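You operate a simulated robot arm through the tools that you are given. There is no shell and no other tool. Be economical: measure what you need, move in short steps, check, and stop when the job is done.

The job below is to be done with a simulated robot arm. You get a single attempt, and the scene is never put back.

TASK
Dry the wet 30C top gently: LOW heat, slider on VENT, dial on DRY.
Fine: go by the care labels; it dries alone, door shut, and the dryer runs on.

It is judged by the outcome, as a careful person would: the job done as asked, and still so three seconds after it is handed in. It fails if anything else is knocked over, pushed out of place, dropped, spilled or broken.

THE ROBOT
A 6-joint arm with a two-finger parallel gripper on a trunk, on a base that drives. Base frame: it is fixed to the floor where the robot stands at the start and does not move with it; the origin is under the middle of the robot, x ahead of it, y to its left, z up. Readings come in m, degrees, newtons and seconds.
With the tool pointing down near the work surface it reaches from about 0.36 to 0.82 m from the robot's upright axis, wherever it stands. Its first joint turns from -166.0 to 166.0 degrees. Places, roughly: dryer [0.7, -0.6, 0.6]; dryer dial [0.4, -0.7, 0.9]; dryer door [0.2, -0.9, 0.6]; dryer drum [0.6, -0.6, 0.5]; dryer start key [0.4, -0.9, 0.9]; dryer vent slider [0.4, -0.4, 0.8]; gentle heat switch [0.4, -0.5, 0.8]. Payload 3.91 kg.
Tool frame: the origin (TCP) lies between the finger pads and is the grasp point; the fingertips stand 0.03 m ahead of it; z points along the fingers, y is the line along which they close. Largest opening 0.11 m; finger width 0.02, thickness 0.01; the body of the gripper, 0.048 by 0.112 m, starts 0.055 m behind the TCP.
Orientation is that of the tool frame in the base frame, as a unit quaternion [w, x, y, z]. With the fingers straight down and closing along the base's y, the tool's x points along the base's -x, its y along +y and its z along -z.

THE INTERFACE
- The arm moves only by the tool servo_tool. Its argument "steps" is a list of rows, each a list of 3 entries, a list of its own where there are three numbers: the shift along the base's x, y, z in m, then the turn, a rotation vector about the base's x, y, z in degrees, then the finger opening in m, from 0 to 0.11. In form: [[[tx, ty, tz], [rx, ry, rz], claw], ...]. A call has 1 to 10 rows; each row is the pose to reach, as a shift and turn from the pose commanded when the call began. A row lasts 0.2 s, in which the tool goes at most 0.05 m and 8.6 degrees; a call with a longer step from one row to the next is refused whole, and so is a gripper value outside its range. A pose out of reach is approached as far as the arm can. The call stops where the force on the tool passes 90 N (or 10 N more than at its start, if that is more) or the arm is blocked; 0.2 s more then pass. Each finger travels about 0.045 m/s and halts on what it meets, pressing with about 41 N; the grip force reading is that of the motor and also rises with nothing between the fingers. The clock runs only during rows and for 0.2 s after the last one: add rows that repeat a pose to give the fingers time. It gives the time, the measured TCP pose, the force on the tool (base axes), the opening and the grip force at its end, in the units of the frame above (readings bear some noise), with the torque about the TCP (base axes, N m) and any sound that the robot's microphone picked up.
- Cameras (640 x 400 px; columns grow to the right, rows downward): "scene" is now at [-0.0136, 0.0885, 1.5909]; the picture's right is [-0.63, -0.77, 0.00], its down [-0.54, 0.44, -0.72] and it looks along [0.56, -0.46, -0.69] (base axes); focal length 233 px, centre (320, 200). "wrist" rides on the gripper at [0.077, 0.007, -0.114] in the tool frame; the picture's right is [-0.09, 1.00, 0.00], its down [-0.80, -0.07, -0.59] and it looks along [-0.59, -0.05, 0.80] (tool axes); focal length 270 px, centre (320, 200).
- snapshot(camera): a new picture of that camera. No time passes.
- lift_body(by): slides the trunk up (or, below 0, down) by that many m; the arm and the scene camera ride with it, the base frame stays. It gives what a move gives, with no picture.
- base_move(legs): drives the robot by 1 to 6 legs, each [ahead, turn to the left] in m and degrees, along the robot's own axes; the way and the turn of a leg run together, so that a leg with both is an arc; at most 1.5 m and 180 degrees a leg. The arm and the cameras ride along, it lands a little off, and it stops where it bumps. It gives what a move gives.
- head_to(pan, tilt): turns the head with the scene camera to pan (to the left, within 155 degrees either way) and tilt (down, from -29 to 69), counted from straight ahead of the robot. It gives what a move gives.
- pixel_to_xyz(camera, pixels): for up to 12 pixels [column, row] of the newest picture of that camera ("zoom" is the newest enlarged one), the place [x, y, z] in the base frame of the surface seen there, good to about 0.002 m. No time passes.
- zoom(camera, box): a new picture of the part [left, top, right, bottom] of that camera's present view, enlarged. No time passes.
- hand_in(): hands the job in; it is judged then, once.

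Go step by step. Measure first, check grasps and placings, and put right what went wrong. The budget is 80 turns and 60 pictures, counting those below and the enlarged ones. Unless the task says otherwise, let go and move clear before handing in, and close with one line.

The tools are called after "Emit:" as a command line: name --argument value ..., lists and objects as JSON in quotes. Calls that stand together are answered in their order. servo_tool: Moves the arm, as the interface text tells. Its arguments: {"type":"object","properties":{"steps":{"type":"array"}},"required":["steps"]} The other tools are called the same way: lift_body (by) slides the trunk up or down; base_move (legs) drives the base; head_to (pan, tilt) turns the head that bears the scene camera; snapshot (camera) takes a picture; pixel_to_xyz (camera, pixels) gives the place of the surface under pixels of a picture; zoom (camera, box) takes an enlarged picture of a part of a camera's view; hand_in () hands the job in.

At the start:

```text
clock: 0.0
position: [0.3362, -0.2762, 1.2141]
orientation: [0.0, -0.01, 1.0, 0.0]
ft_force: [0.1, 0.1, -0.1]
moment: [-0.04, 0.0, 0.0]
opening: 0.1099
grip_force: 0.0
trunk travel left (down, up): [-0.55, 0.06]
robot x, y, heading: [0.0022, -0.0113, -0.0]
head pan, tilt: [-39.3, 44.0]
```

scene: 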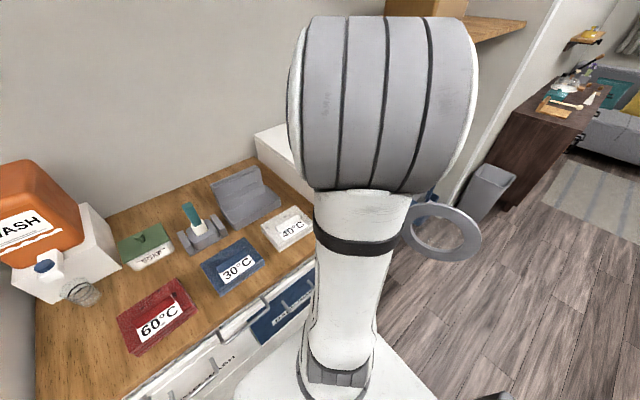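
wrist: 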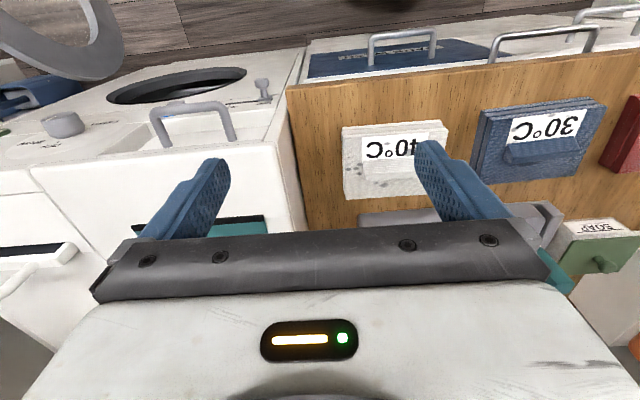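

The arm blocks the scene view of the dryer; the wrist sees a table with labelled boxes and the dryer beside it. I turn the head to view the dryer.

Emit:
head_to --pan -75 --tilt 45

Emit:
snapshot --camera "scene"

Emit:
zoom --camera "wrist" --box '[0, 0, 320, 200]'

```text
clock: 1.0
position: [0.3346, -0.2778, 1.2139]
orientation: [0.0, -0.011, 1.0, 0.0]
ft_force: [-0.5, -0.4, -0.3]
moment: [-0.01, -0.05, 0.0]
opening: 0.1098
grip_force: 0.1
trunk travel left (down, up): [-0.55, 0.06]
robot x, y, heading: [0.0002, -0.011, -0.3]
head pan, tilt: [-75.0, 45.0]
```

```text
57 pictures are left
```

scene: 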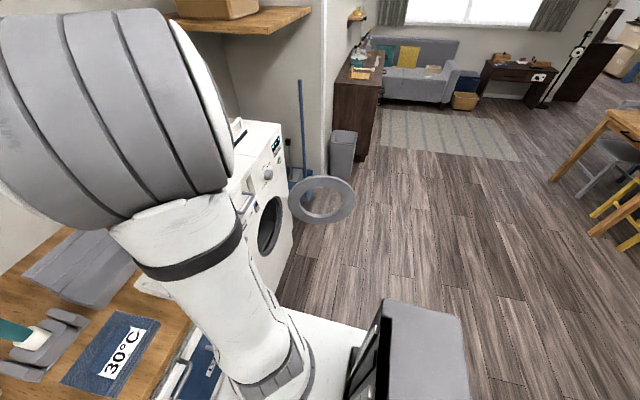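

```text
2.00 times, centred on (160, 100) of wrist
```

zoom: 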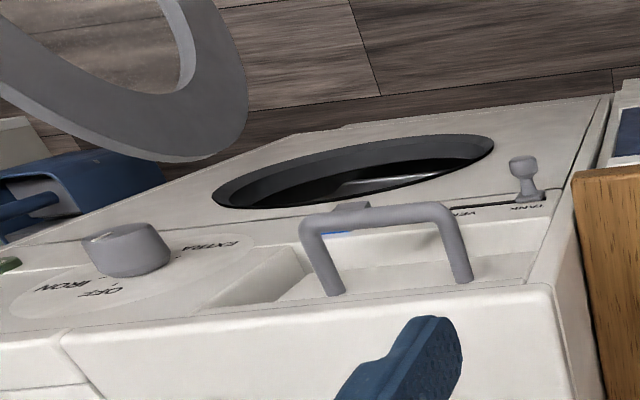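

The dryer's front faces −x with the door open; I don't see the garments yet. I look around further.

Emit:
zoom --camera "scene" --box '[200, 80, 480, 400]'

Emit:
head_to --pan -5 --tilt 50

Emit:
snapshot --camera "scene"

Emit:
head_to --pan -120 --tilt 50

Emit:
snapshot --camera "scene"

Emit:
head_to --pan 80 --tilt 45

Emit:
snapshot --camera "scene"

```text
1.25 times, centred on (340, 240) of scene
```

zoom: 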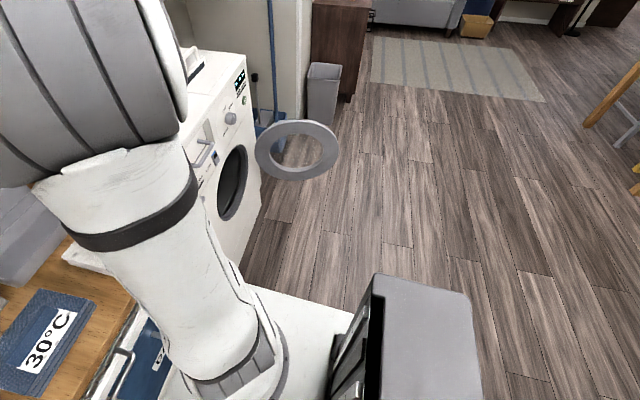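

```text
clock: 2.4
position: [0.3364, -0.2765, 1.2133]
orientation: [-0.001, -0.012, 1.0, 0.0]
ft_force: [-0.8, -0.9, -0.3]
moment: [0.02, -0.01, 0.04]
opening: 0.1102
grip_force: 0.2
trunk travel left (down, up): [-0.55, 0.06]
robot x, y, heading: [0.0044, -0.0074, 0.0]
head pan, tilt: [-5.0, 50.0]
```

```text
54 pictures are left
```

scene: 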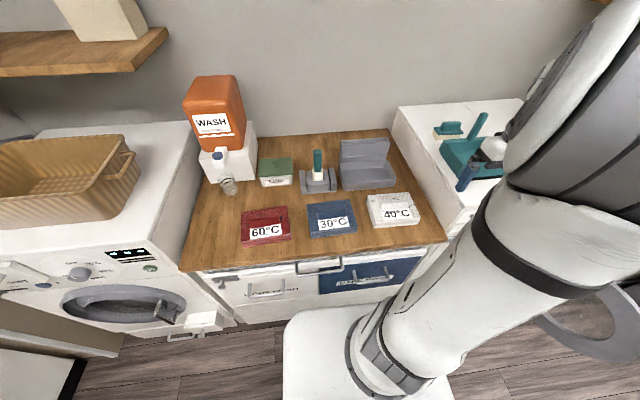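

```text
clock: 4.4
position: [0.3366, -0.2768, 1.2126]
orientation: [0.0, -0.011, 1.0, 0.0]
ft_force: [0.4, -0.3, -0.1]
moment: [-0.02, -0.02, 0.02]
opening: 0.1099
grip_force: 0.1
trunk travel left (down, up): [-0.55, 0.06]
robot x, y, heading: [-0.0007, -0.0095, -0.2]
head pan, tilt: [-120.0, 50.0]
```

```text
53 pictures are left
```

scene: 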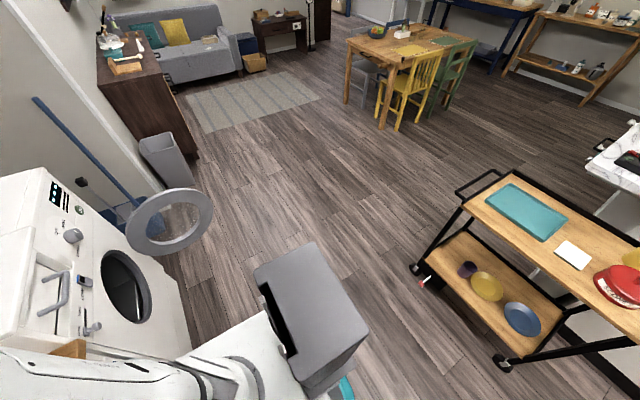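

```text
clock: 7.3
position: [0.335, -0.2754, 1.2139]
orientation: [-0.001, -0.01, 1.0, 0.0]
ft_force: [0.1, 0.0, -0.1]
moment: [-0.01, -0.03, 0.0]
opening: 0.1098
grip_force: 0.1
trunk travel left (down, up): [-0.55, 0.06]
robot x, y, heading: [-0.0016, -0.0102, -0.0]
head pan, tilt: [80.0, 45.0]
```

```text
52 pictures are left
```

scene: 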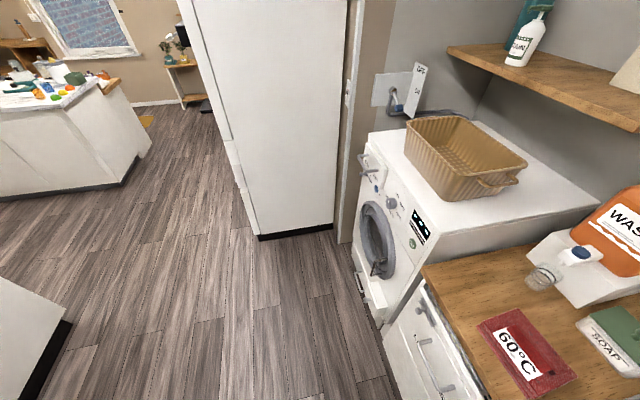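

A washer is on the left and the dryer on the right; three labelled items (60/30/40 °C) lie on the counter. I look more closely at the counter and the drawers.

Emit:
head_to --pan -5 --tilt 50

Emit:
zoom --camera "scene" --box '[180, 120, 450, 300]'

Emit:
pixel_to_xyz --camera "zoom" --pixels '[[200, 260], [200, 230], [350, 225], [350, 205], [520, 205], [520, 180], [300, 210], [420, 250], [310, 250], [440, 290], [330, 330]]'

```text
clock: 8.9
position: [0.3365, -0.2759, 1.2137]
orientation: [0.0, -0.012, 1.0, 0.0]
ft_force: [0.1, -0.3, 0.0]
moment: [0.02, 0.04, 0.01]
opening: 0.1102
grip_force: 0.1
trunk travel left (down, up): [-0.55, 0.06]
robot x, y, heading: [-0.0011, -0.0116, -0.1]
head pan, tilt: [-5.0, 50.0]
```

```text
2.22 times, centred on (315, 210) of scene
```

zoom: 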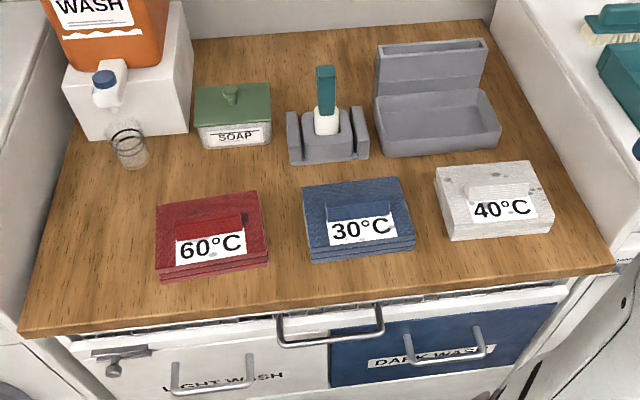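

```text
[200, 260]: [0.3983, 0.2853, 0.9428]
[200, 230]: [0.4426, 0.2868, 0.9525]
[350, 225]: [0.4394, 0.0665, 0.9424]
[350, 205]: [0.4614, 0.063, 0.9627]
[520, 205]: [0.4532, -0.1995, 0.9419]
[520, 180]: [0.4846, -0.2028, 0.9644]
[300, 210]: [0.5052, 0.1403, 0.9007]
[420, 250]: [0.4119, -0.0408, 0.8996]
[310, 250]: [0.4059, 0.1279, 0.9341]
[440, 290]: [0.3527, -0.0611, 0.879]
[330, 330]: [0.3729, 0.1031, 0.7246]
```

The 30 °C item is the blue folded bundle with a raised grip ridge, at about (0.46, 0.065). I check the free room behind the robot before backing off to look into the drum.

Emit:
head_to --pan -150 --tilt 50

Emit:
snapshot --camera "scene"

Emit:
pixel_to_xyz --camera "scene" --pixels '[[250, 200], [320, 250], [450, 250], [550, 300], [400, 150], [600, 200], [150, 200], [320, 350]]'

```text
clock: 11.2
position: [0.3347, -0.2768, 1.2135]
orientation: [0.0, -0.011, 1.0, 0.0]
ft_force: [-0.4, -1.1, 0.2]
moment: [0.0, 0.02, 0.03]
opening: 0.1101
grip_force: 0.0
trunk travel left (down, up): [-0.55, 0.06]
robot x, y, heading: [-0.0012, -0.008, 0.1]
head pan, tilt: [-150.0, 50.0]
```

```text
50 pictures are left
```

scene: 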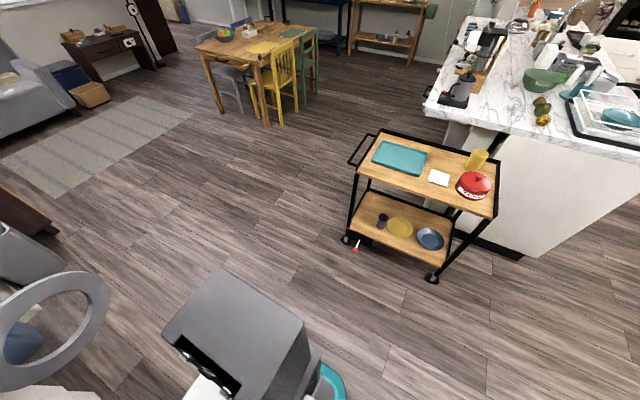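

```text
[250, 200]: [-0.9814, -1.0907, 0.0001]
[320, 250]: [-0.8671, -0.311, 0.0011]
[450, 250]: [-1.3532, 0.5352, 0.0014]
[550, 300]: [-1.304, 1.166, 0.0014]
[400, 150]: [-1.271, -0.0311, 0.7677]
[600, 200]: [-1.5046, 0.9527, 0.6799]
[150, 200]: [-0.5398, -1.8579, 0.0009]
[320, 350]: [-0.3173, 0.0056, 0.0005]
```

Emit:
zoom --camera "scene" --box '[260, 230, 420, 400]'

Emit:
pixel_to_xyz --camera "scene" --pixels '[[335, 375], [343, 390], [355, 248], [345, 243], [432, 279]]'

```text
2.35 times, centred on (340, 315) of scene
```

zoom: 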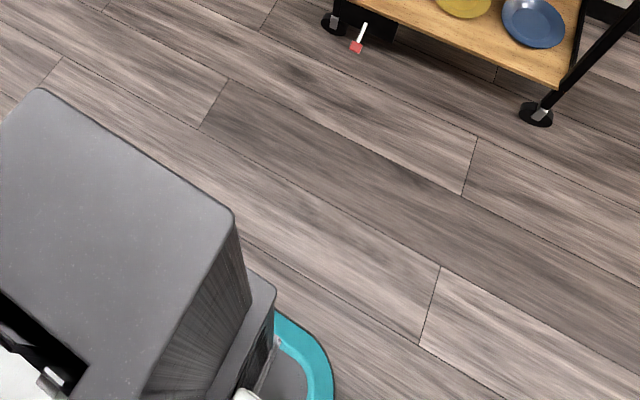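

```text
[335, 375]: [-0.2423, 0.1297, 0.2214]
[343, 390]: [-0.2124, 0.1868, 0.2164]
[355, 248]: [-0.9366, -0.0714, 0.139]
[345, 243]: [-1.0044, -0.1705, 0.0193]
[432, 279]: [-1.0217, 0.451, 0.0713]
```

The teal is the robot's own base, and the trolley starts at about x = −0.93. Backing up 0.4 m is safe; then I look at the dryer from lower down.

Emit:
base_move --legs '[[-0.4, 0]]'

Emit:
lift_body --by -0.3

Emit:
head_to --pan -55 --tilt 30

Emit:
snapshot --camera "scene"

```text
clock: 13.7
position: [-0.0685, -0.2758, 1.214]
orientation: [-0.001, -0.009, 1.0, 0.0]
ft_force: [0.0, 0.1, 1.0]
moment: [0.01, -0.05, 0.0]
opening: 0.11
grip_force: 0.0
trunk travel left (down, up): [-0.55, 0.06]
robot x, y, heading: [-0.3995, -0.0095, -0.1]
head pan, tilt: [-150.0, 50.0]
```

```text
clock: 16.7
position: [-0.0671, -0.2763, 0.9149]
orientation: [0.0, -0.011, 1.0, 0.0]
ft_force: [-0.1, 0.6, 0.2]
moment: [-0.01, 0.0, -0.04]
opening: 0.1102
grip_force: 0.0
trunk travel left (down, up): [-0.25, 0.36]
robot x, y, heading: [-0.4074, -0.0123, -0.2]
head pan, tilt: [-150.0, 50.0]
```

```text
clock: 18.4
position: [-0.067, -0.2762, 0.9127]
orientation: [0.0, -0.011, 1.0, 0.001]
ft_force: [-0.2, -0.3, 0.0]
moment: [-0.03, -0.02, 0.01]
opening: 0.1098
grip_force: 0.0
trunk travel left (down, up): [-0.25, 0.36]
robot x, y, heading: [-0.4034, -0.0085, -0.1]
head pan, tilt: [-55.0, 30.0]
```

```text
48 pictures are left
```

scene: 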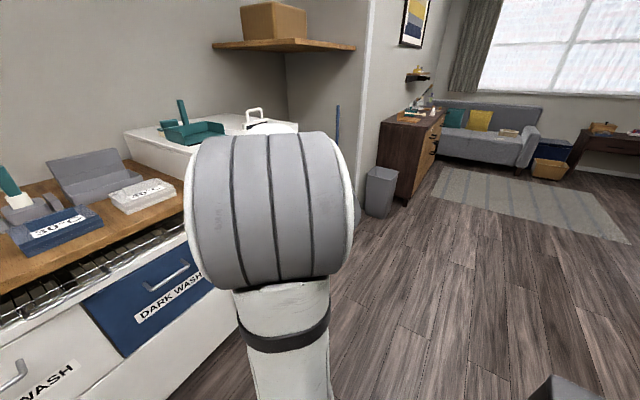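

The arm still blocks the dryer, so I rotate the base left to swing the arm aside and look right.

Emit:
base_move --legs '[[0, 80]]'

Emit:
head_to --pan -125 --tilt 35

Emit:
snapshot --camera "scene"

```text
clock: 22.2
position: [-0.0736, 0.2685, 0.9123]
orientation: [0.0, -0.642, 0.767, 0.001]
ft_force: [-0.2, 0.3, 0.2]
moment: [0.02, -0.03, 0.0]
opening: 0.11
grip_force: 0.0
trunk travel left (down, up): [-0.25, 0.36]
robot x, y, heading: [-0.3968, -0.0063, 78.1]
head pan, tilt: [-55.0, 30.0]
```

```text
clock: 23.6
position: [-0.073, 0.2685, 0.9122]
orientation: [0.0, -0.643, 0.766, 0.0]
ft_force: [0.7, 0.2, -0.2]
moment: [0.0, 0.03, 0.0]
opening: 0.11
grip_force: 0.0
trunk travel left (down, up): [-0.25, 0.36]
robot x, y, heading: [-0.3942, -0.0085, 78.1]
head pan, tilt: [-125.0, 35.0]
```

```text
47 pictures are left
```

scene: 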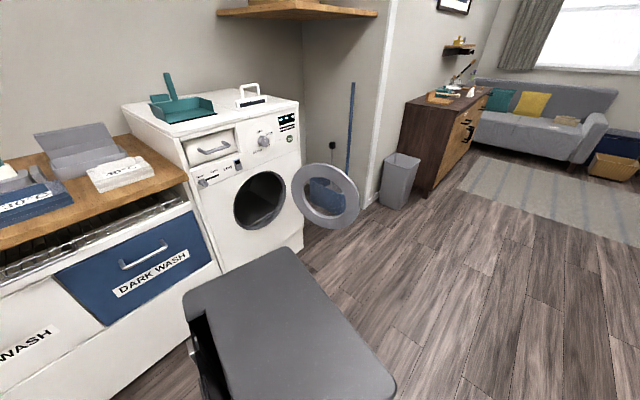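

The dryer is visible now; I zoom in on its panel (180–300, 110–200) and the drum (235–290, 170–230).

Emit:
zoom --camera "scene" --box '[225, 160, 305, 240]'

Emit:
zoom --camera "scene" --box '[180, 100, 310, 195]'

Emit:
pixel_to_xyz --camera "zoom" --pixels '[[415, 205], [110, 410], [165, 245], [537, 232], [120, 390], [395, 370], [60, 300], [250, 330], [525, 120], [380, 450]]'

```text
5.00 times, centred on (265, 200) of scene
```

zoom: 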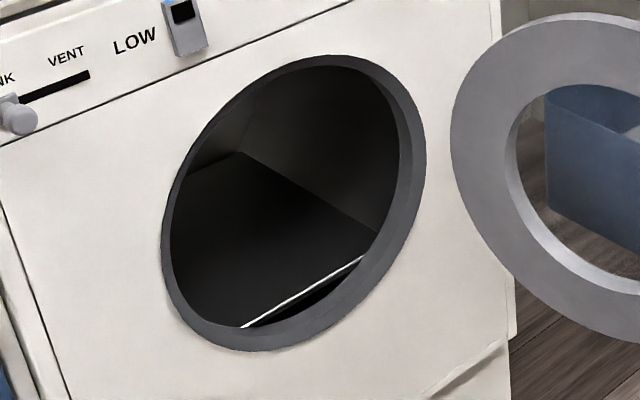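

```text
4.21 times, centred on (245, 148) of scene
```

zoom: 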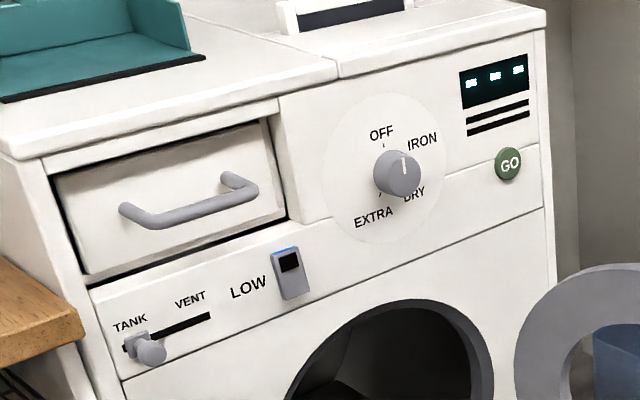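

```text
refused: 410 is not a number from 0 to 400
```

Emit:
pixel_to_xyz --camera "zoom" --pixels '[[398, 175], [404, 160], [152, 352], [128, 340], [210, 317], [290, 260], [288, 290], [508, 165], [395, 215], [380, 130], [330, 310]]'

Emit:
zoom --camera "scene" --box '[120, 60, 310, 160]'

```text
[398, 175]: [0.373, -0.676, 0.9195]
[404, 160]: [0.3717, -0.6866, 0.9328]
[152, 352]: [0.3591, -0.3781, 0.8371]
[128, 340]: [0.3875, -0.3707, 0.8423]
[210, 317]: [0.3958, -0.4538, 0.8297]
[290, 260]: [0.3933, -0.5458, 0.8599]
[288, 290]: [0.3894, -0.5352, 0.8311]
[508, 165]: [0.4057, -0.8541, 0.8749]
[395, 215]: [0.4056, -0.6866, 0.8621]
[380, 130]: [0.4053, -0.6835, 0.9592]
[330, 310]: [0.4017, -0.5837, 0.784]
```

```text
3.37 times, centred on (215, 110) of scene
```

zoom: 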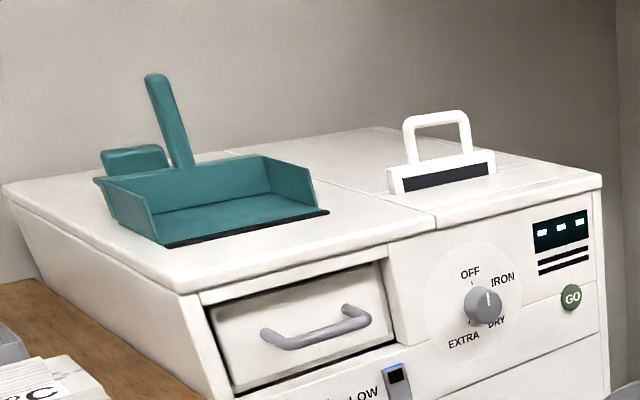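

The slider is at TANK, the dial is off, LOW is a rocker switch, and something pale lies in the drum. I measure the drum opening, the door ring and the bundle.

Emit:
pixel_to_xyz --camera "scene" --pixels '[[232, 204], [255, 231], [288, 190], [265, 170], [261, 219], [258, 205], [270, 190], [294, 190], [355, 195], [325, 167], [325, 226]]'

Emit:
head_to --pan -75 --tilt 25

Emit:
snapshot --camera "scene"

```text
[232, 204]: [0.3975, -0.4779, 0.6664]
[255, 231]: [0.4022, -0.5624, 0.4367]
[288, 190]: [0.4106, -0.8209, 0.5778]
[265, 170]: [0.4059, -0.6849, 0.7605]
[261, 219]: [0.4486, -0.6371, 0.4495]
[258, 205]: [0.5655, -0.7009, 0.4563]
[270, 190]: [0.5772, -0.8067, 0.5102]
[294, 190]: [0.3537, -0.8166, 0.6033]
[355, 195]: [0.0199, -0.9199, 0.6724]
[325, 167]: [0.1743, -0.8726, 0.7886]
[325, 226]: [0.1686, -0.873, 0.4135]
```

```text
clock: 24.8
position: [-0.0726, 0.2694, 0.9141]
orientation: [0.001, -0.642, 0.767, 0.0]
ft_force: [-0.4, -0.8, 0.4]
moment: [0.01, -0.01, 0.02]
opening: 0.1098
grip_force: 0.1
trunk travel left (down, up): [-0.25, 0.36]
robot x, y, heading: [-0.3942, -0.0076, 78.0]
head pan, tilt: [-75.0, 25.0]
```

```text
43 pictures are left
```

scene: 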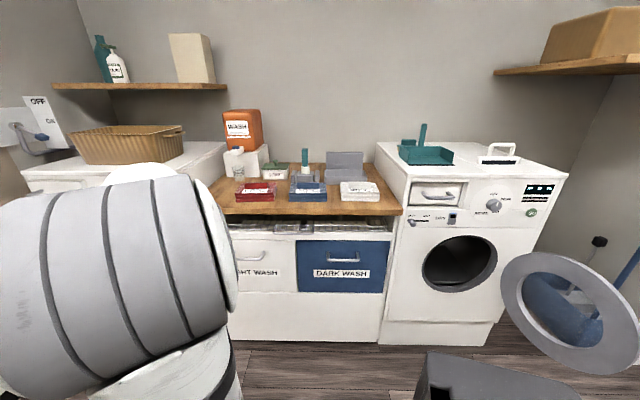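

Emit:
zoom --camera "scene" --box '[410, 225, 510, 300]'

Emit:
zoom --camera "scene" --box '[225, 145, 405, 225]'

Emit:
pixel_to_xyz --camera "zoom" --pixels '[[236, 190], [366, 190], [234, 155], [351, 155], [264, 150], [325, 150], [295, 150], [295, 140], [295, 170], [420, 183]]'

```text
5.33 times, centred on (460, 262) of scene
```

zoom: 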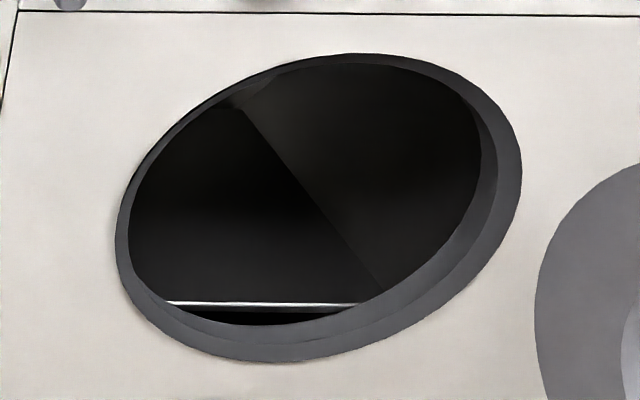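

```text
3.56 times, centred on (315, 185) of scene
```

zoom: 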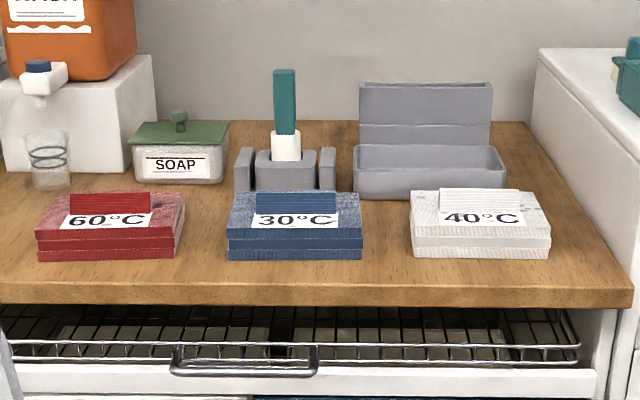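

```text
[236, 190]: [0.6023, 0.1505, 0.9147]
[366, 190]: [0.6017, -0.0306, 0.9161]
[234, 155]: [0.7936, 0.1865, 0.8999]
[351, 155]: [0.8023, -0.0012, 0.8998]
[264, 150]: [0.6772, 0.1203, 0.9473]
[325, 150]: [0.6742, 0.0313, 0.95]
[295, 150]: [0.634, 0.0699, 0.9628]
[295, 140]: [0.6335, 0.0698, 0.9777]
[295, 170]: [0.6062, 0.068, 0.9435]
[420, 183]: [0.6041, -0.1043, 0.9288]
```

Emit:
pixel_to_xyz --camera "zoom" --pixels '[[230, 253], [360, 252], [230, 232], [360, 232], [242, 197], [354, 197], [258, 196], [334, 196], [296, 193], [296, 205], [296, 220], [335, 208]]'

```text
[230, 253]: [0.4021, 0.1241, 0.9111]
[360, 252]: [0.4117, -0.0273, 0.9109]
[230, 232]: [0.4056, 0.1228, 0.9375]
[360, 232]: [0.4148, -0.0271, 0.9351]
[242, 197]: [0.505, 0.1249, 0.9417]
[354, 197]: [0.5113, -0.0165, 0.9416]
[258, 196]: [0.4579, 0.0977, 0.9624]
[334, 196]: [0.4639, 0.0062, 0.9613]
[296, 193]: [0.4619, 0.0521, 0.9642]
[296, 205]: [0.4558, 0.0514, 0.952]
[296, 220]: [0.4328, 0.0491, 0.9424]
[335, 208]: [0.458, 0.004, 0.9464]
```

The bundle spans x 0.403–0.515, y −0.027–0.124, with a grip ridge at x≈0.46, z 0.94–0.965; the drum is empty. I raise the trunk and drive back towards the counter.

Emit:
lift_body --by 0.3

Emit:
base_move --legs '[[0, -78], [0.33, 0]]'

Emit:
head_to --pan 10 --tilt 50

Emit:
snapshot --camera "wrist"

Emit:
zoom --camera "scene" --box '[200, 100, 520, 300]'

```text
clock: 27.8
position: [-0.0723, 0.2694, 1.2133]
orientation: [0.0, -0.642, 0.767, -0.001]
ft_force: [-0.8, -0.3, 0.3]
moment: [0.02, -0.02, -0.01]
opening: 0.11
grip_force: 0.1
trunk travel left (down, up): [-0.55, 0.06]
robot x, y, heading: [-0.3909, -0.0071, 77.9]
head pan, tilt: [-75.0, 25.0]
```

```text
clock: 33.3
position: [0.275, -0.2689, 1.2117]
orientation: [0.0, -0.013, 1.0, 0.0]
ft_force: [0.5, -0.3, 0.3]
moment: [-0.02, 0.03, -0.02]
opening: 0.1097
grip_force: 0.0
trunk travel left (down, up): [-0.55, 0.06]
robot x, y, heading: [-0.0619, -0.0132, 0.1]
head pan, tilt: [-75.0, 25.0]
```

```text
clock: 34.9
position: [0.2753, -0.2699, 1.213]
orientation: [0.0, -0.013, 1.0, 0.0]
ft_force: [1.2, 0.4, 0.1]
moment: [0.02, 0.03, 0.03]
opening: 0.1099
grip_force: 0.0
trunk travel left (down, up): [-0.55, 0.06]
robot x, y, heading: [-0.0624, -0.014, -0.2]
head pan, tilt: [10.0, 50.0]
```

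```text
40 pictures are left
```

wrist: 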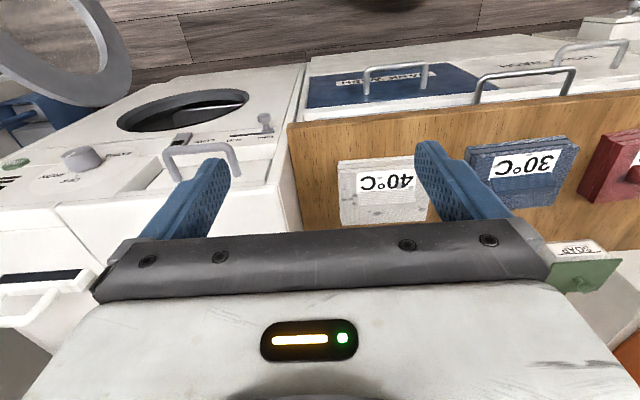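

```text
2.00 times, centred on (360, 200) of scene
```

zoom: 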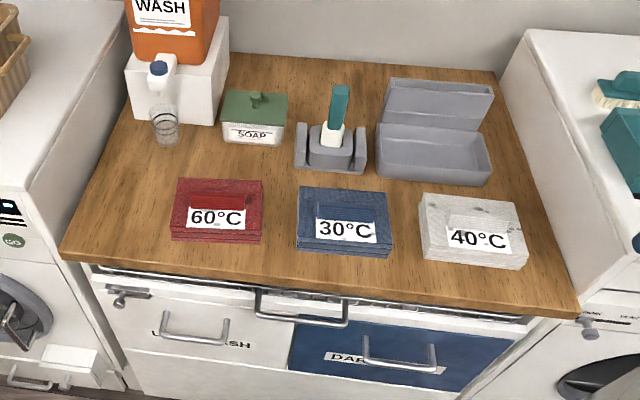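

Emit:
pixel_to_xyz --camera "zoom" --pixels '[[318, 200], [318, 206], [318, 212], [345, 202], [345, 206], [345, 210], [345, 216], [374, 204], [374, 210], [374, 216], [345, 193], [345, 197]]'

Emit:
servo_tool --steps '[[[0.02, 0.04, 0], [0, 0, 8.5], 0.08], [[0.04, 0.08, 0], [0, 0, 17], 0.08], [[0.06, 0.12, 0], [0, 0, 25.5], 0.08], [[0.08, 0.16, 0], [0, 0, 34], 0.08], [[0.1, 0.19, 0], [0, 0, 42.5], 0.08], [[0.12, 0.22, 0], [0, 0, 51], 0.08], [[0.14, 0.25, 0], [0, 0, 59.5], 0.08], [[0.16, 0.28, 0], [0, 0, 68], 0.08], [[0.175, 0.3, 0], [0, 0, 76.5], 0.08], [[0.187, 0.32, 0], [0, 0, 85], 0.08]]'

```text
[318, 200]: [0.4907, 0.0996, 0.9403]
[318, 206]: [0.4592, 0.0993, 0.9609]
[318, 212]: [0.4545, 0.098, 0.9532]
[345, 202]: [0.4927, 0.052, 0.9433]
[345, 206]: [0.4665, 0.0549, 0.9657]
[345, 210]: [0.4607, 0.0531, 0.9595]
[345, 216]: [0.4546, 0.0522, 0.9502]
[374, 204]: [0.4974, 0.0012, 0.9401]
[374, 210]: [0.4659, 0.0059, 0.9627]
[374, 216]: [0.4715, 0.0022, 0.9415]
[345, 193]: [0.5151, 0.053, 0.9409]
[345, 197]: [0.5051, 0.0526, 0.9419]
```

```text
clock: 37.1
position: [0.4622, 0.0516, 1.2133]
orientation: [0.0, -0.685, 0.728, 0.001]
ft_force: [0.9, 0.6, -0.9]
moment: [-0.02, 0.04, 0.01]
opening: 0.08
grip_force: 0.1
trunk travel left (down, up): [-0.55, 0.06]
robot x, y, heading: [-0.0626, -0.0173, 0.0]
head pan, tilt: [10.0, 50.0]
```

The ridge is centred at x≈0.462, y≈0.052. I finish the yaw (+7°) and come down to just above it with the fingers at 0.08.

Emit:
servo_tool --steps '[[[0, 0, -0.04], [0, 0, 7], 0.08], [[0, 0, -0.08], [0, 0, 7], 0.08], [[0, 0, -0.12], [0, 0, 7], 0.08], [[0, 0, -0.16], [0, 0, 7], 0.08], [[0, 0, -0.19], [0, 0, 7], 0.08], [[0, 0, -0.19], [0, 0, 7], 0.08]]'

Emit:
snapshot --camera "wrist"

Emit:
snapshot --camera "scene"

```text
clock: 38.5
position: [0.461, 0.0497, 1.0234]
orientation: [0.0, 0.728, -0.686, 0.0]
ft_force: [-0.8, 0.2, -0.4]
moment: [0.0, 0.01, -0.02]
opening: 0.08
grip_force: 0.1
trunk travel left (down, up): [-0.55, 0.06]
robot x, y, heading: [-0.0608, -0.0152, -0.3]
head pan, tilt: [10.0, 50.0]
```

```text
38 pictures are left
```

wrist: 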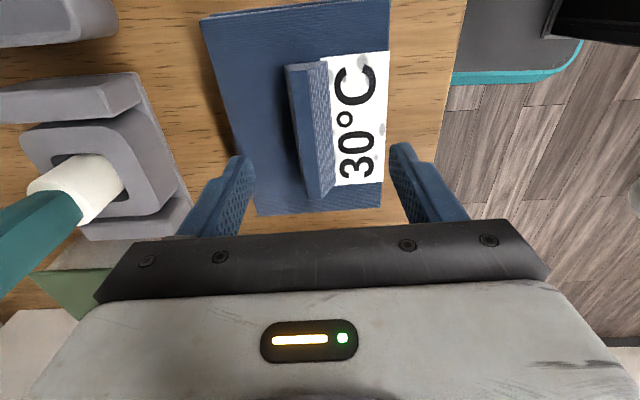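

```text
37 pictures are left
```

scene: 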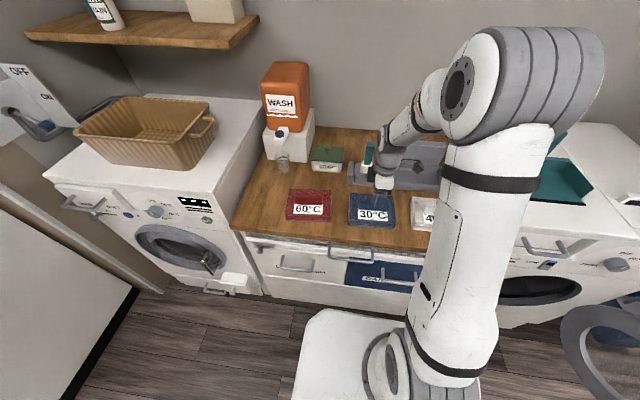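

The fingers straddle the ridge (tips at columns 235 and 410, ridge at about 313). I descend 0.046 and close.

Emit:
servo_tool --steps '[[[0, 0, -0.03], [0, 0, 0], 0.08], [[0, 0, -0.046], [0, 0, 0], 0.08], [[0, 0, -0.046], [0, 0, 0], 0.05], [[0, 0, -0.046], [0, 0, 0], 0.02], [[0, 0, -0.046], [0, 0, 0], 0.0], [[0, 0, -0.046], [0, 0, 0], 0.0], [[0, 0, -0.046], [0, 0, 0], 0.0], [[0, 0, -0.046], [0, 0, 0], 0.0]]'

```text
clock: 40.3
position: [0.4617, 0.0496, 0.9762]
orientation: [0.0, 0.728, -0.686, 0.0]
ft_force: [0.1, -0.5, 0.1]
moment: [-0.04, -0.02, -0.01]
opening: 0.0155
grip_force: 40.4
trunk travel left (down, up): [-0.55, 0.06]
robot x, y, heading: [-0.0564, -0.0146, -0.3]
head pan, tilt: [10.0, 50.0]
```

The grip holds at 0.0155 m and 40 N, about the ridge's thickness. I lift and pull back a bit, then check.

Emit:
servo_tool --steps '[[[0, 0, 0.03], [0, 0, 0], 0.0], [[0, 0, 0.07], [0, 0, 0], 0.0], [[0, 0, 0.11], [0, 0, 0], 0.0], [[0, 0, 0.15], [0, 0, 0], 0.0], [[0, 0, 0.19], [0, 0, 0], 0.0], [[-0.03, 0, 0.22], [0, 0, 0], 0.0], [[-0.06, 0, 0.24], [0, 0, 0], 0.0]]'

Emit:
snapshot --camera "wrist"

```text
clock: 41.9
position: [0.3982, 0.0506, 1.2178]
orientation: [0.0, 0.728, -0.686, 0.0]
ft_force: [-0.3, -0.6, -1.0]
moment: [0.0, 0.02, 0.01]
opening: 0.0153
grip_force: 40.7
trunk travel left (down, up): [-0.55, 0.06]
robot x, y, heading: [-0.0625, -0.0184, -0.4]
head pan, tilt: [10.0, 50.0]
```

```text
36 pictures are left
```

wrist: 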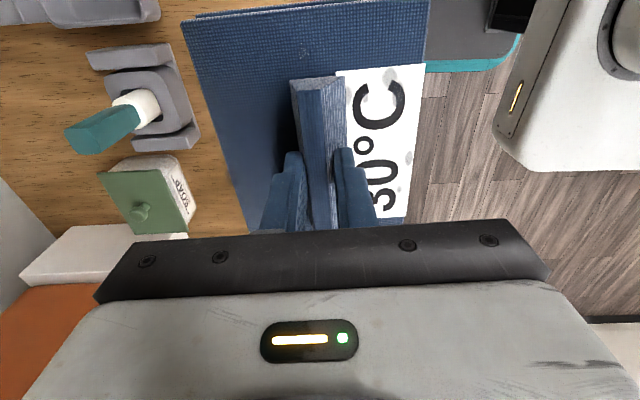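

Bundle held well. I drive back, right, and face the dryer at about (−0.4, −0.47).

Emit:
base_move --legs '[[-0.35, 0], [0, -90], [0.46, 0], [0, 90]]'

Emit:
head_to --pan -10 --tilt 45

Emit:
snapshot --camera "scene"

```text
clock: 54.2
position: [0.0398, -0.4147, 1.2163]
orientation: [0.0, 0.718, -0.697, 0.0]
ft_force: [0.4, 0.3, -1.3]
moment: [-0.02, 0.03, -0.03]
opening: 0.015
grip_force: 40.8
trunk travel left (down, up): [-0.55, 0.06]
robot x, y, heading: [-0.4244, -0.4753, -2.5]
head pan, tilt: [10.0, 50.0]
```

```text
clock: 55.0
position: [0.0398, -0.4155, 1.2164]
orientation: [0.0, 0.718, -0.696, 0.0]
ft_force: [0.0, 0.3, -1.2]
moment: [0.03, 0.0, -0.01]
opening: 0.0153
grip_force: 40.5
trunk travel left (down, up): [-0.55, 0.06]
robot x, y, heading: [-0.4232, -0.4765, -2.3]
head pan, tilt: [-10.0, 45.0]
```

```text
35 pictures are left
```

scene: 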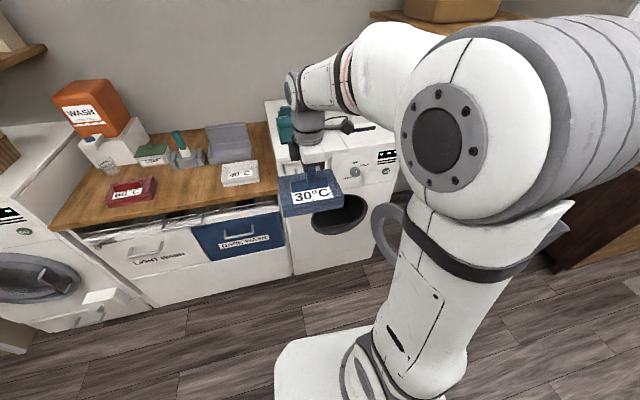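

I pitch the tool forward to horizontal while extending at height, so that the bundle ends up upright in front of the gripper.

Emit:
servo_tool --steps '[[[0.02, -0.02, 0], [0, -8.5, 0], 0.0], [[0.04, -0.04, 0], [0, -17, 0], 0.0], [[0.06, -0.06, 0], [0, -25.5, 0], 0.0], [[0.08, -0.08, 0], [0, -34, 0], 0.0], [[0.1, -0.1, 0], [0, -42.5, 0], 0.0], [[0.12, -0.12, 0], [0, -51, 0], 0.0], [[0.14, -0.15, 0], [0, -59.5, 0], 0.0], [[0.16, -0.18, 0], [0, -68, 0], 0.0], [[0.18, -0.2, 0], [0, -76.5, 0], 0.0], [[0.19, -0.22, 0], [0, -85, 0], 0.0]]'

```text
clock: 57.2
position: [0.2185, -0.6173, 1.2856]
orientation: [0.302, -0.581, 0.634, -0.411]
ft_force: [0.7, -1.3, -1.2]
moment: [0.03, 0.06, 0.02]
opening: 0.0153
grip_force: 41.2
out of reach, approached as far as the arm can: row 7, 8, 9, 10
trunk travel left (down, up): [-0.55, 0.06]
robot x, y, heading: [-0.4229, -0.4792, -2.3]
head pan, tilt: [-10.0, 45.0]
```

The pitch stopped at about 61°, which is enough for the drum if it stays so. I lower the trunk and see the new state.

Emit:
lift_body --by -0.5

Emit:
snapshot --camera "scene"

Emit:
snapshot --camera "wrist"

```text
refused: -0.5 is not a number from -0.4 to 0.4
```

```text
34 pictures are left
```

scene: 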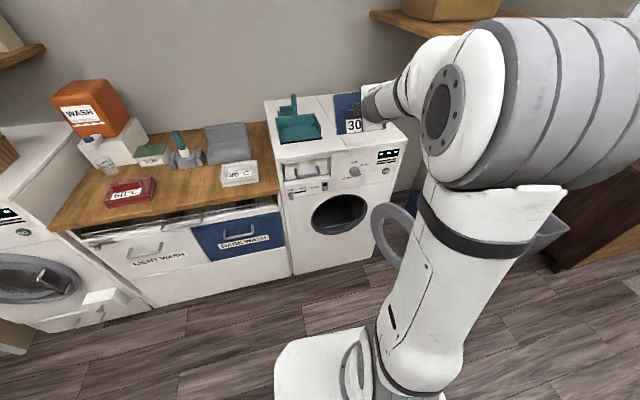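

```text
33 pictures are left
```

wrist: 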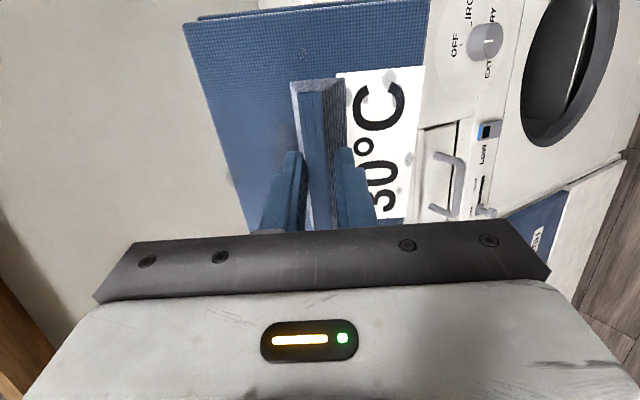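

Emit:
lift_body --by -0.4

Emit:
servo_tool --steps '[[[0, 0, -0.03], [0, 0, 0], 0.0], [[0, 0, -0.06], [0, 0, 0], 0.0], [[0, 0, -0.09], [0, 0, 0], 0.0]]'

```text
clock: 61.0
position: [0.2148, -0.6147, 0.8867]
orientation: [0.303, -0.58, 0.635, -0.41]
ft_force: [-0.6, -0.4, -1.7]
moment: [-0.02, 0.07, 0.01]
opening: 0.0152
grip_force: 41.2
trunk travel left (down, up): [-0.15, 0.46]
robot x, y, heading: [-0.422, -0.4824, -2.2]
head pan, tilt: [-10.0, 45.0]
```

```text
clock: 61.8
position: [0.2298, -0.6077, 0.8559]
orientation: [0.291, -0.585, 0.642, -0.4]
ft_force: [-0.1, -0.1, -0.2]
moment: [0.04, 0.07, -0.02]
opening: 0.0149
grip_force: 40.5
out of reach, approached as far as the arm can: row 1, 2, 3
trunk travel left (down, up): [-0.15, 0.46]
robot x, y, heading: [-0.4263, -0.4819, -2.3]
head pan, tilt: [-10.0, 45.0]
```

The commanded pitch of 85° exceeds what the arm can do here, so I back off the pitch by 30° to see if it becomes reachable.

Emit:
servo_tool --steps '[[[0, 0, 0], [0, 8.5, 0], 0.0], [[0, 0, 0], [0, 17, 0], 0.0], [[0, 0, 0], [0, 25, 0], 0.0], [[0, 0, 0], [0, 30, 0], 0.0], [[0, 0, 0], [0, 30, 0], 0.0]]'

```text
clock: 63.0
position: [0.2311, -0.6081, 0.8564]
orientation: [0.129, -0.668, 0.691, -0.246]
ft_force: [0.1, -0.6, -1.6]
moment: [0.02, 0.03, -0.01]
opening: 0.0152
grip_force: 40.7
out of reach, approached as far as the arm can: row 1
trunk travel left (down, up): [-0.15, 0.46]
robot x, y, heading: [-0.4227, -0.4785, -2.5]
head pan, tilt: [-10.0, 45.0]
```

The command resets to the measured pose, and the limit looks like a minimum wrist radius, so I need more distance. I back up 0.1 m and then extend while pitching and fixing the yaw.

Emit:
base_move --legs '[[-0.1, 2.3]]'

Emit:
servo_tool --steps '[[[0.03, -0.01, 0], [0, 0, 6], 0.0], [[0.06, -0.02, 0], [0, 0, 12], 0.0], [[0.09, -0.03, 0], [0, 0, 16], 0.0], [[0.12, -0.04, 0], [0, 0, 16], 0.0], [[0.13, -0.04, -0.03], [0, 0, 16], 0.0]]'

```text
clock: 64.2
position: [0.1374, -0.579, 0.856]
orientation: [-0.134, 0.682, -0.677, 0.242]
ft_force: [0.0, -0.1, -1.4]
moment: [0.01, 0.07, -0.01]
opening: 0.0155
grip_force: 40.8
trunk travel left (down, up): [-0.15, 0.46]
robot x, y, heading: [-0.5222, -0.4781, -0.1]
head pan, tilt: [-10.0, 45.0]
```

```text
clock: 65.4
position: [0.2684, -0.6197, 0.8278]
orientation: [-0.166, 0.77, -0.574, 0.223]
ft_force: [-0.5, -0.5, -1.4]
moment: [-0.01, 0.01, 0.01]
opening: 0.0152
grip_force: 40.3
trunk travel left (down, up): [-0.15, 0.46]
robot x, y, heading: [-0.5242, -0.4745, -0.2]
head pan, tilt: [-10.0, 45.0]
```

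Tool z now points forward-down without yaw but is rolled about 17°. I undo the roll, then pitch up.

Emit:
servo_tool --steps '[[[0, 0, 0], [4.45, 0, -7], 0.0], [[0, 0, 0], [8.9, 0, -14], 0.0], [[0, 0, 0], [8.9, 0, -14], 0.0]]'

Emit:
servo_tool --steps '[[[0, 0, 0], [0, -8, 0], 0.0], [[0, 0, 0], [0, -16, 0], 0.0], [[0, 0, 0], [0, -24, 0], 0.0], [[0, 0, 0], [0, -32, 0], 0.0], [[0, 0, 0], [0, -40, 0], 0.0], [[0, 0, 0], [0, -40, 0], 0.0]]'

```text
clock: 66.2
position: [0.2676, -0.6189, 0.8258]
orientation: [0.196, -0.678, 0.681, -0.196]
ft_force: [0.3, -0.1, -0.8]
moment: [-0.01, 0.06, -0.02]
opening: 0.0152
grip_force: 41.2
trunk travel left (down, up): [-0.15, 0.46]
robot x, y, heading: [-0.5221, -0.4788, -0.4]
head pan, tilt: [-10.0, 45.0]
```

```text
clock: 67.6
position: [0.2808, -0.6176, 0.8462]
orientation: [0.372, -0.6, 0.604, -0.37]
ft_force: [-1.0, -0.8, -2.2]
moment: [0.01, 0.02, 0.02]
opening: 0.015
grip_force: 40.7
out of reach, approached as far as the arm can: row 4, 5, 6
trunk travel left (down, up): [-0.15, 0.46]
robot x, y, heading: [-0.5232, -0.4743, -0.5]
head pan, tilt: [-10.0, 45.0]
```

Now the tool is pitched 27° below horizontal with no yaw or roll. I lower the trunk by its last 0.15 m and align y with the drum centre.

Emit:
lift_body --by -0.15

Emit:
servo_tool --steps '[[[0, -0.02, -0.03], [0, 0, 0], 0.0], [[0, -0.03, -0.06], [0, 0, 0], 0.0], [[0, -0.03, -0.1], [0, 0, 0], 0.0], [[0, -0.03, -0.1], [0, 0, 0], 0.0]]'

Emit:
head_to --pan -5 --tilt 25

Emit:
snapshot --camera "scene"

Emit:
snapshot --camera "wrist"

```text
clock: 69.3
position: [0.2812, -0.618, 0.6954]
orientation: [0.371, -0.601, 0.603, -0.371]
ft_force: [1.0, 0.3, -1.3]
moment: [-0.02, 0.06, 0.0]
opening: 0.0151
grip_force: 41.4
trunk travel left (down, up): [0.0, 0.61]
robot x, y, heading: [-0.525, -0.477, -0.1]
head pan, tilt: [-10.0, 45.0]
```

```text
clock: 70.3
position: [0.3146, -0.652, 0.6402]
orientation: [0.361, -0.604, 0.612, -0.359]
ft_force: [0.7, 1.4, -1.1]
moment: [-0.04, 0.07, 0.0]
opening: 0.0152
grip_force: 41.6
out of reach, approached as far as the arm can: row 1, 2, 3, 4
trunk travel left (down, up): [0.0, 0.61]
robot x, y, heading: [-0.5228, -0.474, -0.0]
head pan, tilt: [-10.0, 45.0]
```

```text
clock: 71.2
position: [0.3148, -0.6521, 0.6389]
orientation: [0.362, -0.605, 0.612, -0.359]
ft_force: [-0.2, -0.8, -1.1]
moment: [-0.04, 0.07, 0.0]
opening: 0.0152
grip_force: 40.7
trunk travel left (down, up): [0.0, 0.61]
robot x, y, heading: [-0.5268, -0.4804, -0.1]
head pan, tilt: [-5.0, 25.0]
```

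```text
32 pictures are left
```

scene: 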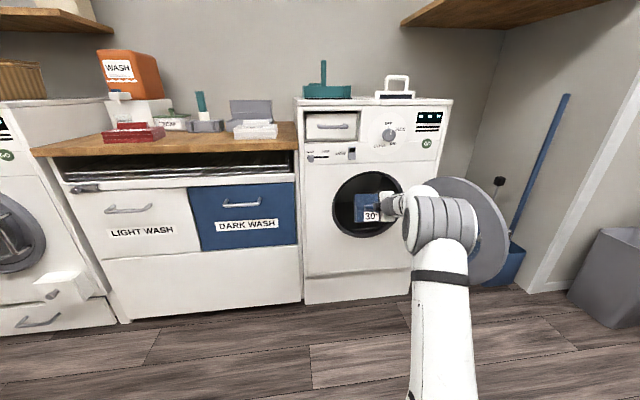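

```text
31 pictures are left
```

wrist: 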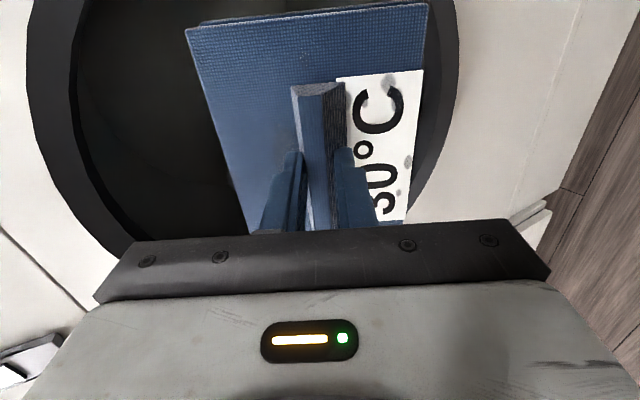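

The bundle faces the opening centrally. I move in, first straight and then downward to just above the drum floor.

Emit:
servo_tool --steps '[[[0.04, 0, -0.01], [0, 0, 0], 0.0], [[0.08, 0, -0.02], [0, 0, 0], 0.0], [[0.12, 0, -0.03], [0, 0, 0], 0.0], [[0.16, 0, -0.045], [0, 0, 0], 0.0], [[0.2, 0, -0.06], [0, 0, 0], 0.0], [[0.2, 0, -0.075], [0, 0, 0], 0.0], [[0.2, 0, -0.075], [0, 0, 0], 0.0]]'

Emit:
snapshot --camera "wrist"

```text
clock: 72.8
position: [0.4658, -0.6557, 0.5788]
orientation: [0.373, -0.601, 0.602, -0.37]
ft_force: [-0.2, -0.4, -1.9]
moment: [-0.05, 0.09, -0.03]
opening: 0.0151
grip_force: 40.6
out of reach, approached as far as the arm can: row 4, 5, 6, 7
trunk travel left (down, up): [0.0, 0.61]
robot x, y, heading: [-0.5225, -0.4739, -0.2]
head pan, tilt: [-5.0, 25.0]
```

```text
30 pictures are left
```

wrist: 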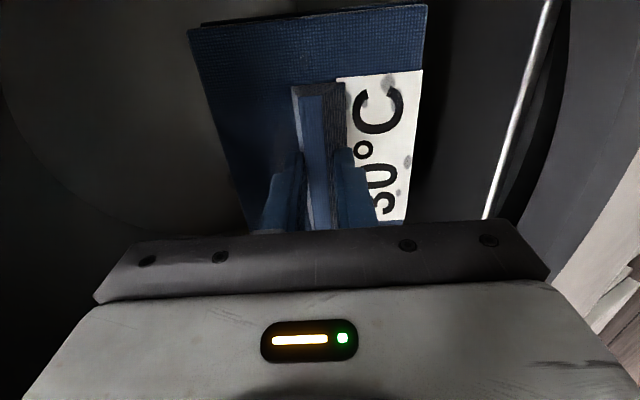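

Reach is exhausted at x=0.466, so I drive ahead 0.08 m and then lower slightly.

Emit:
base_move --legs '[[0.08, 0]]'

Emit:
servo_tool --steps '[[[0, 0, -0.01], [0, 0, 0], 0.0], [[0, 0, -0.02], [0, 0, 0], 0.0], [[0, 0, -0.03], [0, 0, 0], 0.0], [[0, 0, -0.03], [0, 0, 0], 0.0]]'

Emit:
zoom --camera "scene" --box '[290, 90, 530, 300]'

```text
clock: 73.8
position: [0.5469, -0.6578, 0.5773]
orientation: [0.371, -0.601, 0.604, -0.37]
ft_force: [-0.1, -0.1, -1.5]
moment: [0.01, 0.07, -0.02]
opening: 0.0153
grip_force: 40.5
trunk travel left (down, up): [0.0, 0.61]
robot x, y, heading: [-0.4396, -0.4739, -0.3]
head pan, tilt: [-5.0, 25.0]
```

```text
clock: 74.8
position: [0.5478, -0.6579, 0.5473]
orientation: [0.371, -0.601, 0.603, -0.37]
ft_force: [0.5, 0.1, -1.7]
moment: [-0.02, 0.1, 0.04]
opening: 0.0152
grip_force: 41.1
trunk travel left (down, up): [0.0, 0.61]
robot x, y, heading: [-0.4418, -0.4774, -0.4]
head pan, tilt: [-5.0, 25.0]
```

```text
1.90 times, centred on (410, 195) of scene
```

zoom: 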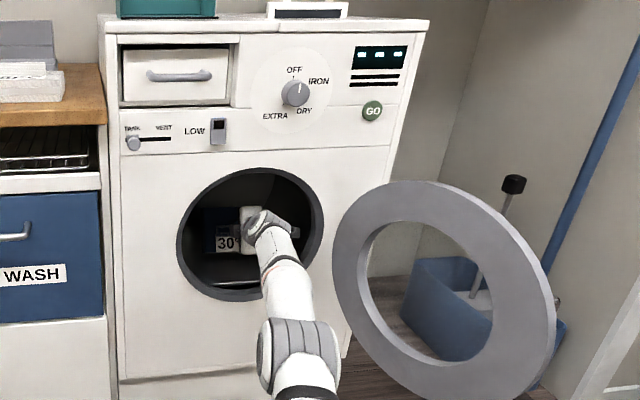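

The bundle is inside the drum, its lower edge just above the floor. I open the fingers and back out along the tool axis.

Emit:
servo_tool --steps '[[[0, 0, 0], [0, 0, 0], 0.03], [[0, 0, 0], [0, 0, 0], 0.05], [[0, 0, 0], [0, 0, 0], 0.06], [[0, 0, 0], [0, 0, 0], 0.06], [[-0.02, 0, 0.01], [0, 0, 0], 0.06], [[-0.05, 0, 0.025], [0, 0, 0], 0.06], [[-0.09, 0, 0.035], [0, 0, 0], 0.06], [[-0.13, 0, 0.04], [0, 0, 0], 0.06]]'

Emit:
snapshot --camera "wrist"

```text
clock: 76.6
position: [0.4395, -0.6609, 0.6054]
orientation: [0.366, -0.603, 0.608, -0.364]
ft_force: [0.4, 0.2, 0.0]
moment: [0.01, -0.05, 0.02]
opening: 0.06
grip_force: 0.0
out of reach, approached as far as the arm can: row 7, 8
trunk travel left (down, up): [0.0, 0.61]
robot x, y, heading: [-0.4432, -0.4763, -0.1]
head pan, tilt: [-5.0, 25.0]
```

```text
28 pictures are left
```

wrist: 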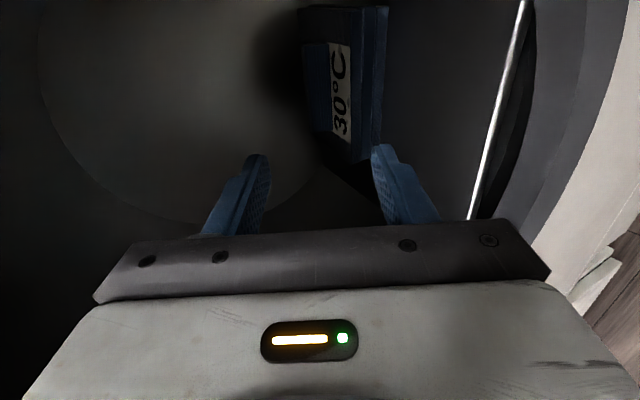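

Released: the bundle lies flat on the drum floor. I back the base 0.13 m and raise the trunk a bit with the tool clear of the opening.

Emit:
base_move --legs '[[-0.13, 0]]'

Emit:
servo_tool --steps '[[[-0.03, 0, 0], [0, 3, 0], 0.06], [[-0.06, 0, 0], [0, 8, 0], 0.06], [[-0.08, 0, 0], [0, 14, 0], 0.04], [[-0.1, 0, 0.0], [0, 20, 0], 0.02], [[-0.1, 0, 0.0], [0, 24, 0], 0.0]]'

Emit:
zoom --camera "scene" --box '[290, 90, 450, 210]'

```text
clock: 77.9
position: [0.3079, -0.661, 0.6071]
orientation: [0.367, -0.603, 0.608, -0.364]
ft_force: [-0.1, -0.1, 0.2]
moment: [-0.02, -0.02, 0.0]
opening: 0.0601
grip_force: 0.0
trunk travel left (down, up): [0.0, 0.61]
robot x, y, heading: [-0.5746, -0.4774, -0.5]
head pan, tilt: [-5.0, 25.0]
```

```text
clock: 79.1
position: [0.2077, -0.6623, 0.6085]
orientation: [0.231, -0.665, 0.671, -0.231]
ft_force: [0.6, 0.5, 0.7]
moment: [-0.03, -0.02, 0.0]
opening: 0.0
grip_force: 7.6
trunk travel left (down, up): [0.0, 0.61]
robot x, y, heading: [-0.5776, -0.4751, -0.4]
head pan, tilt: [-5.0, 25.0]
```

```text
3.33 times, centred on (370, 150) of scene
```

zoom: 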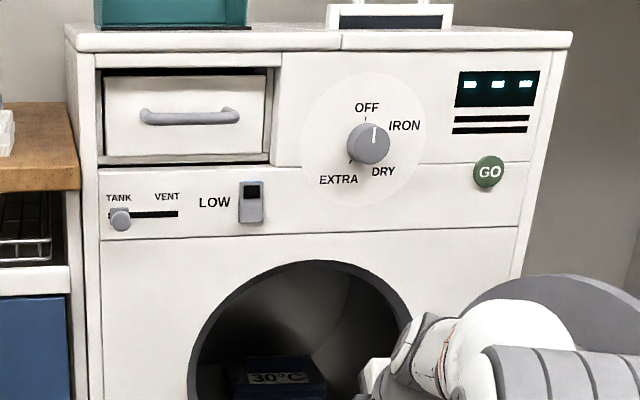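

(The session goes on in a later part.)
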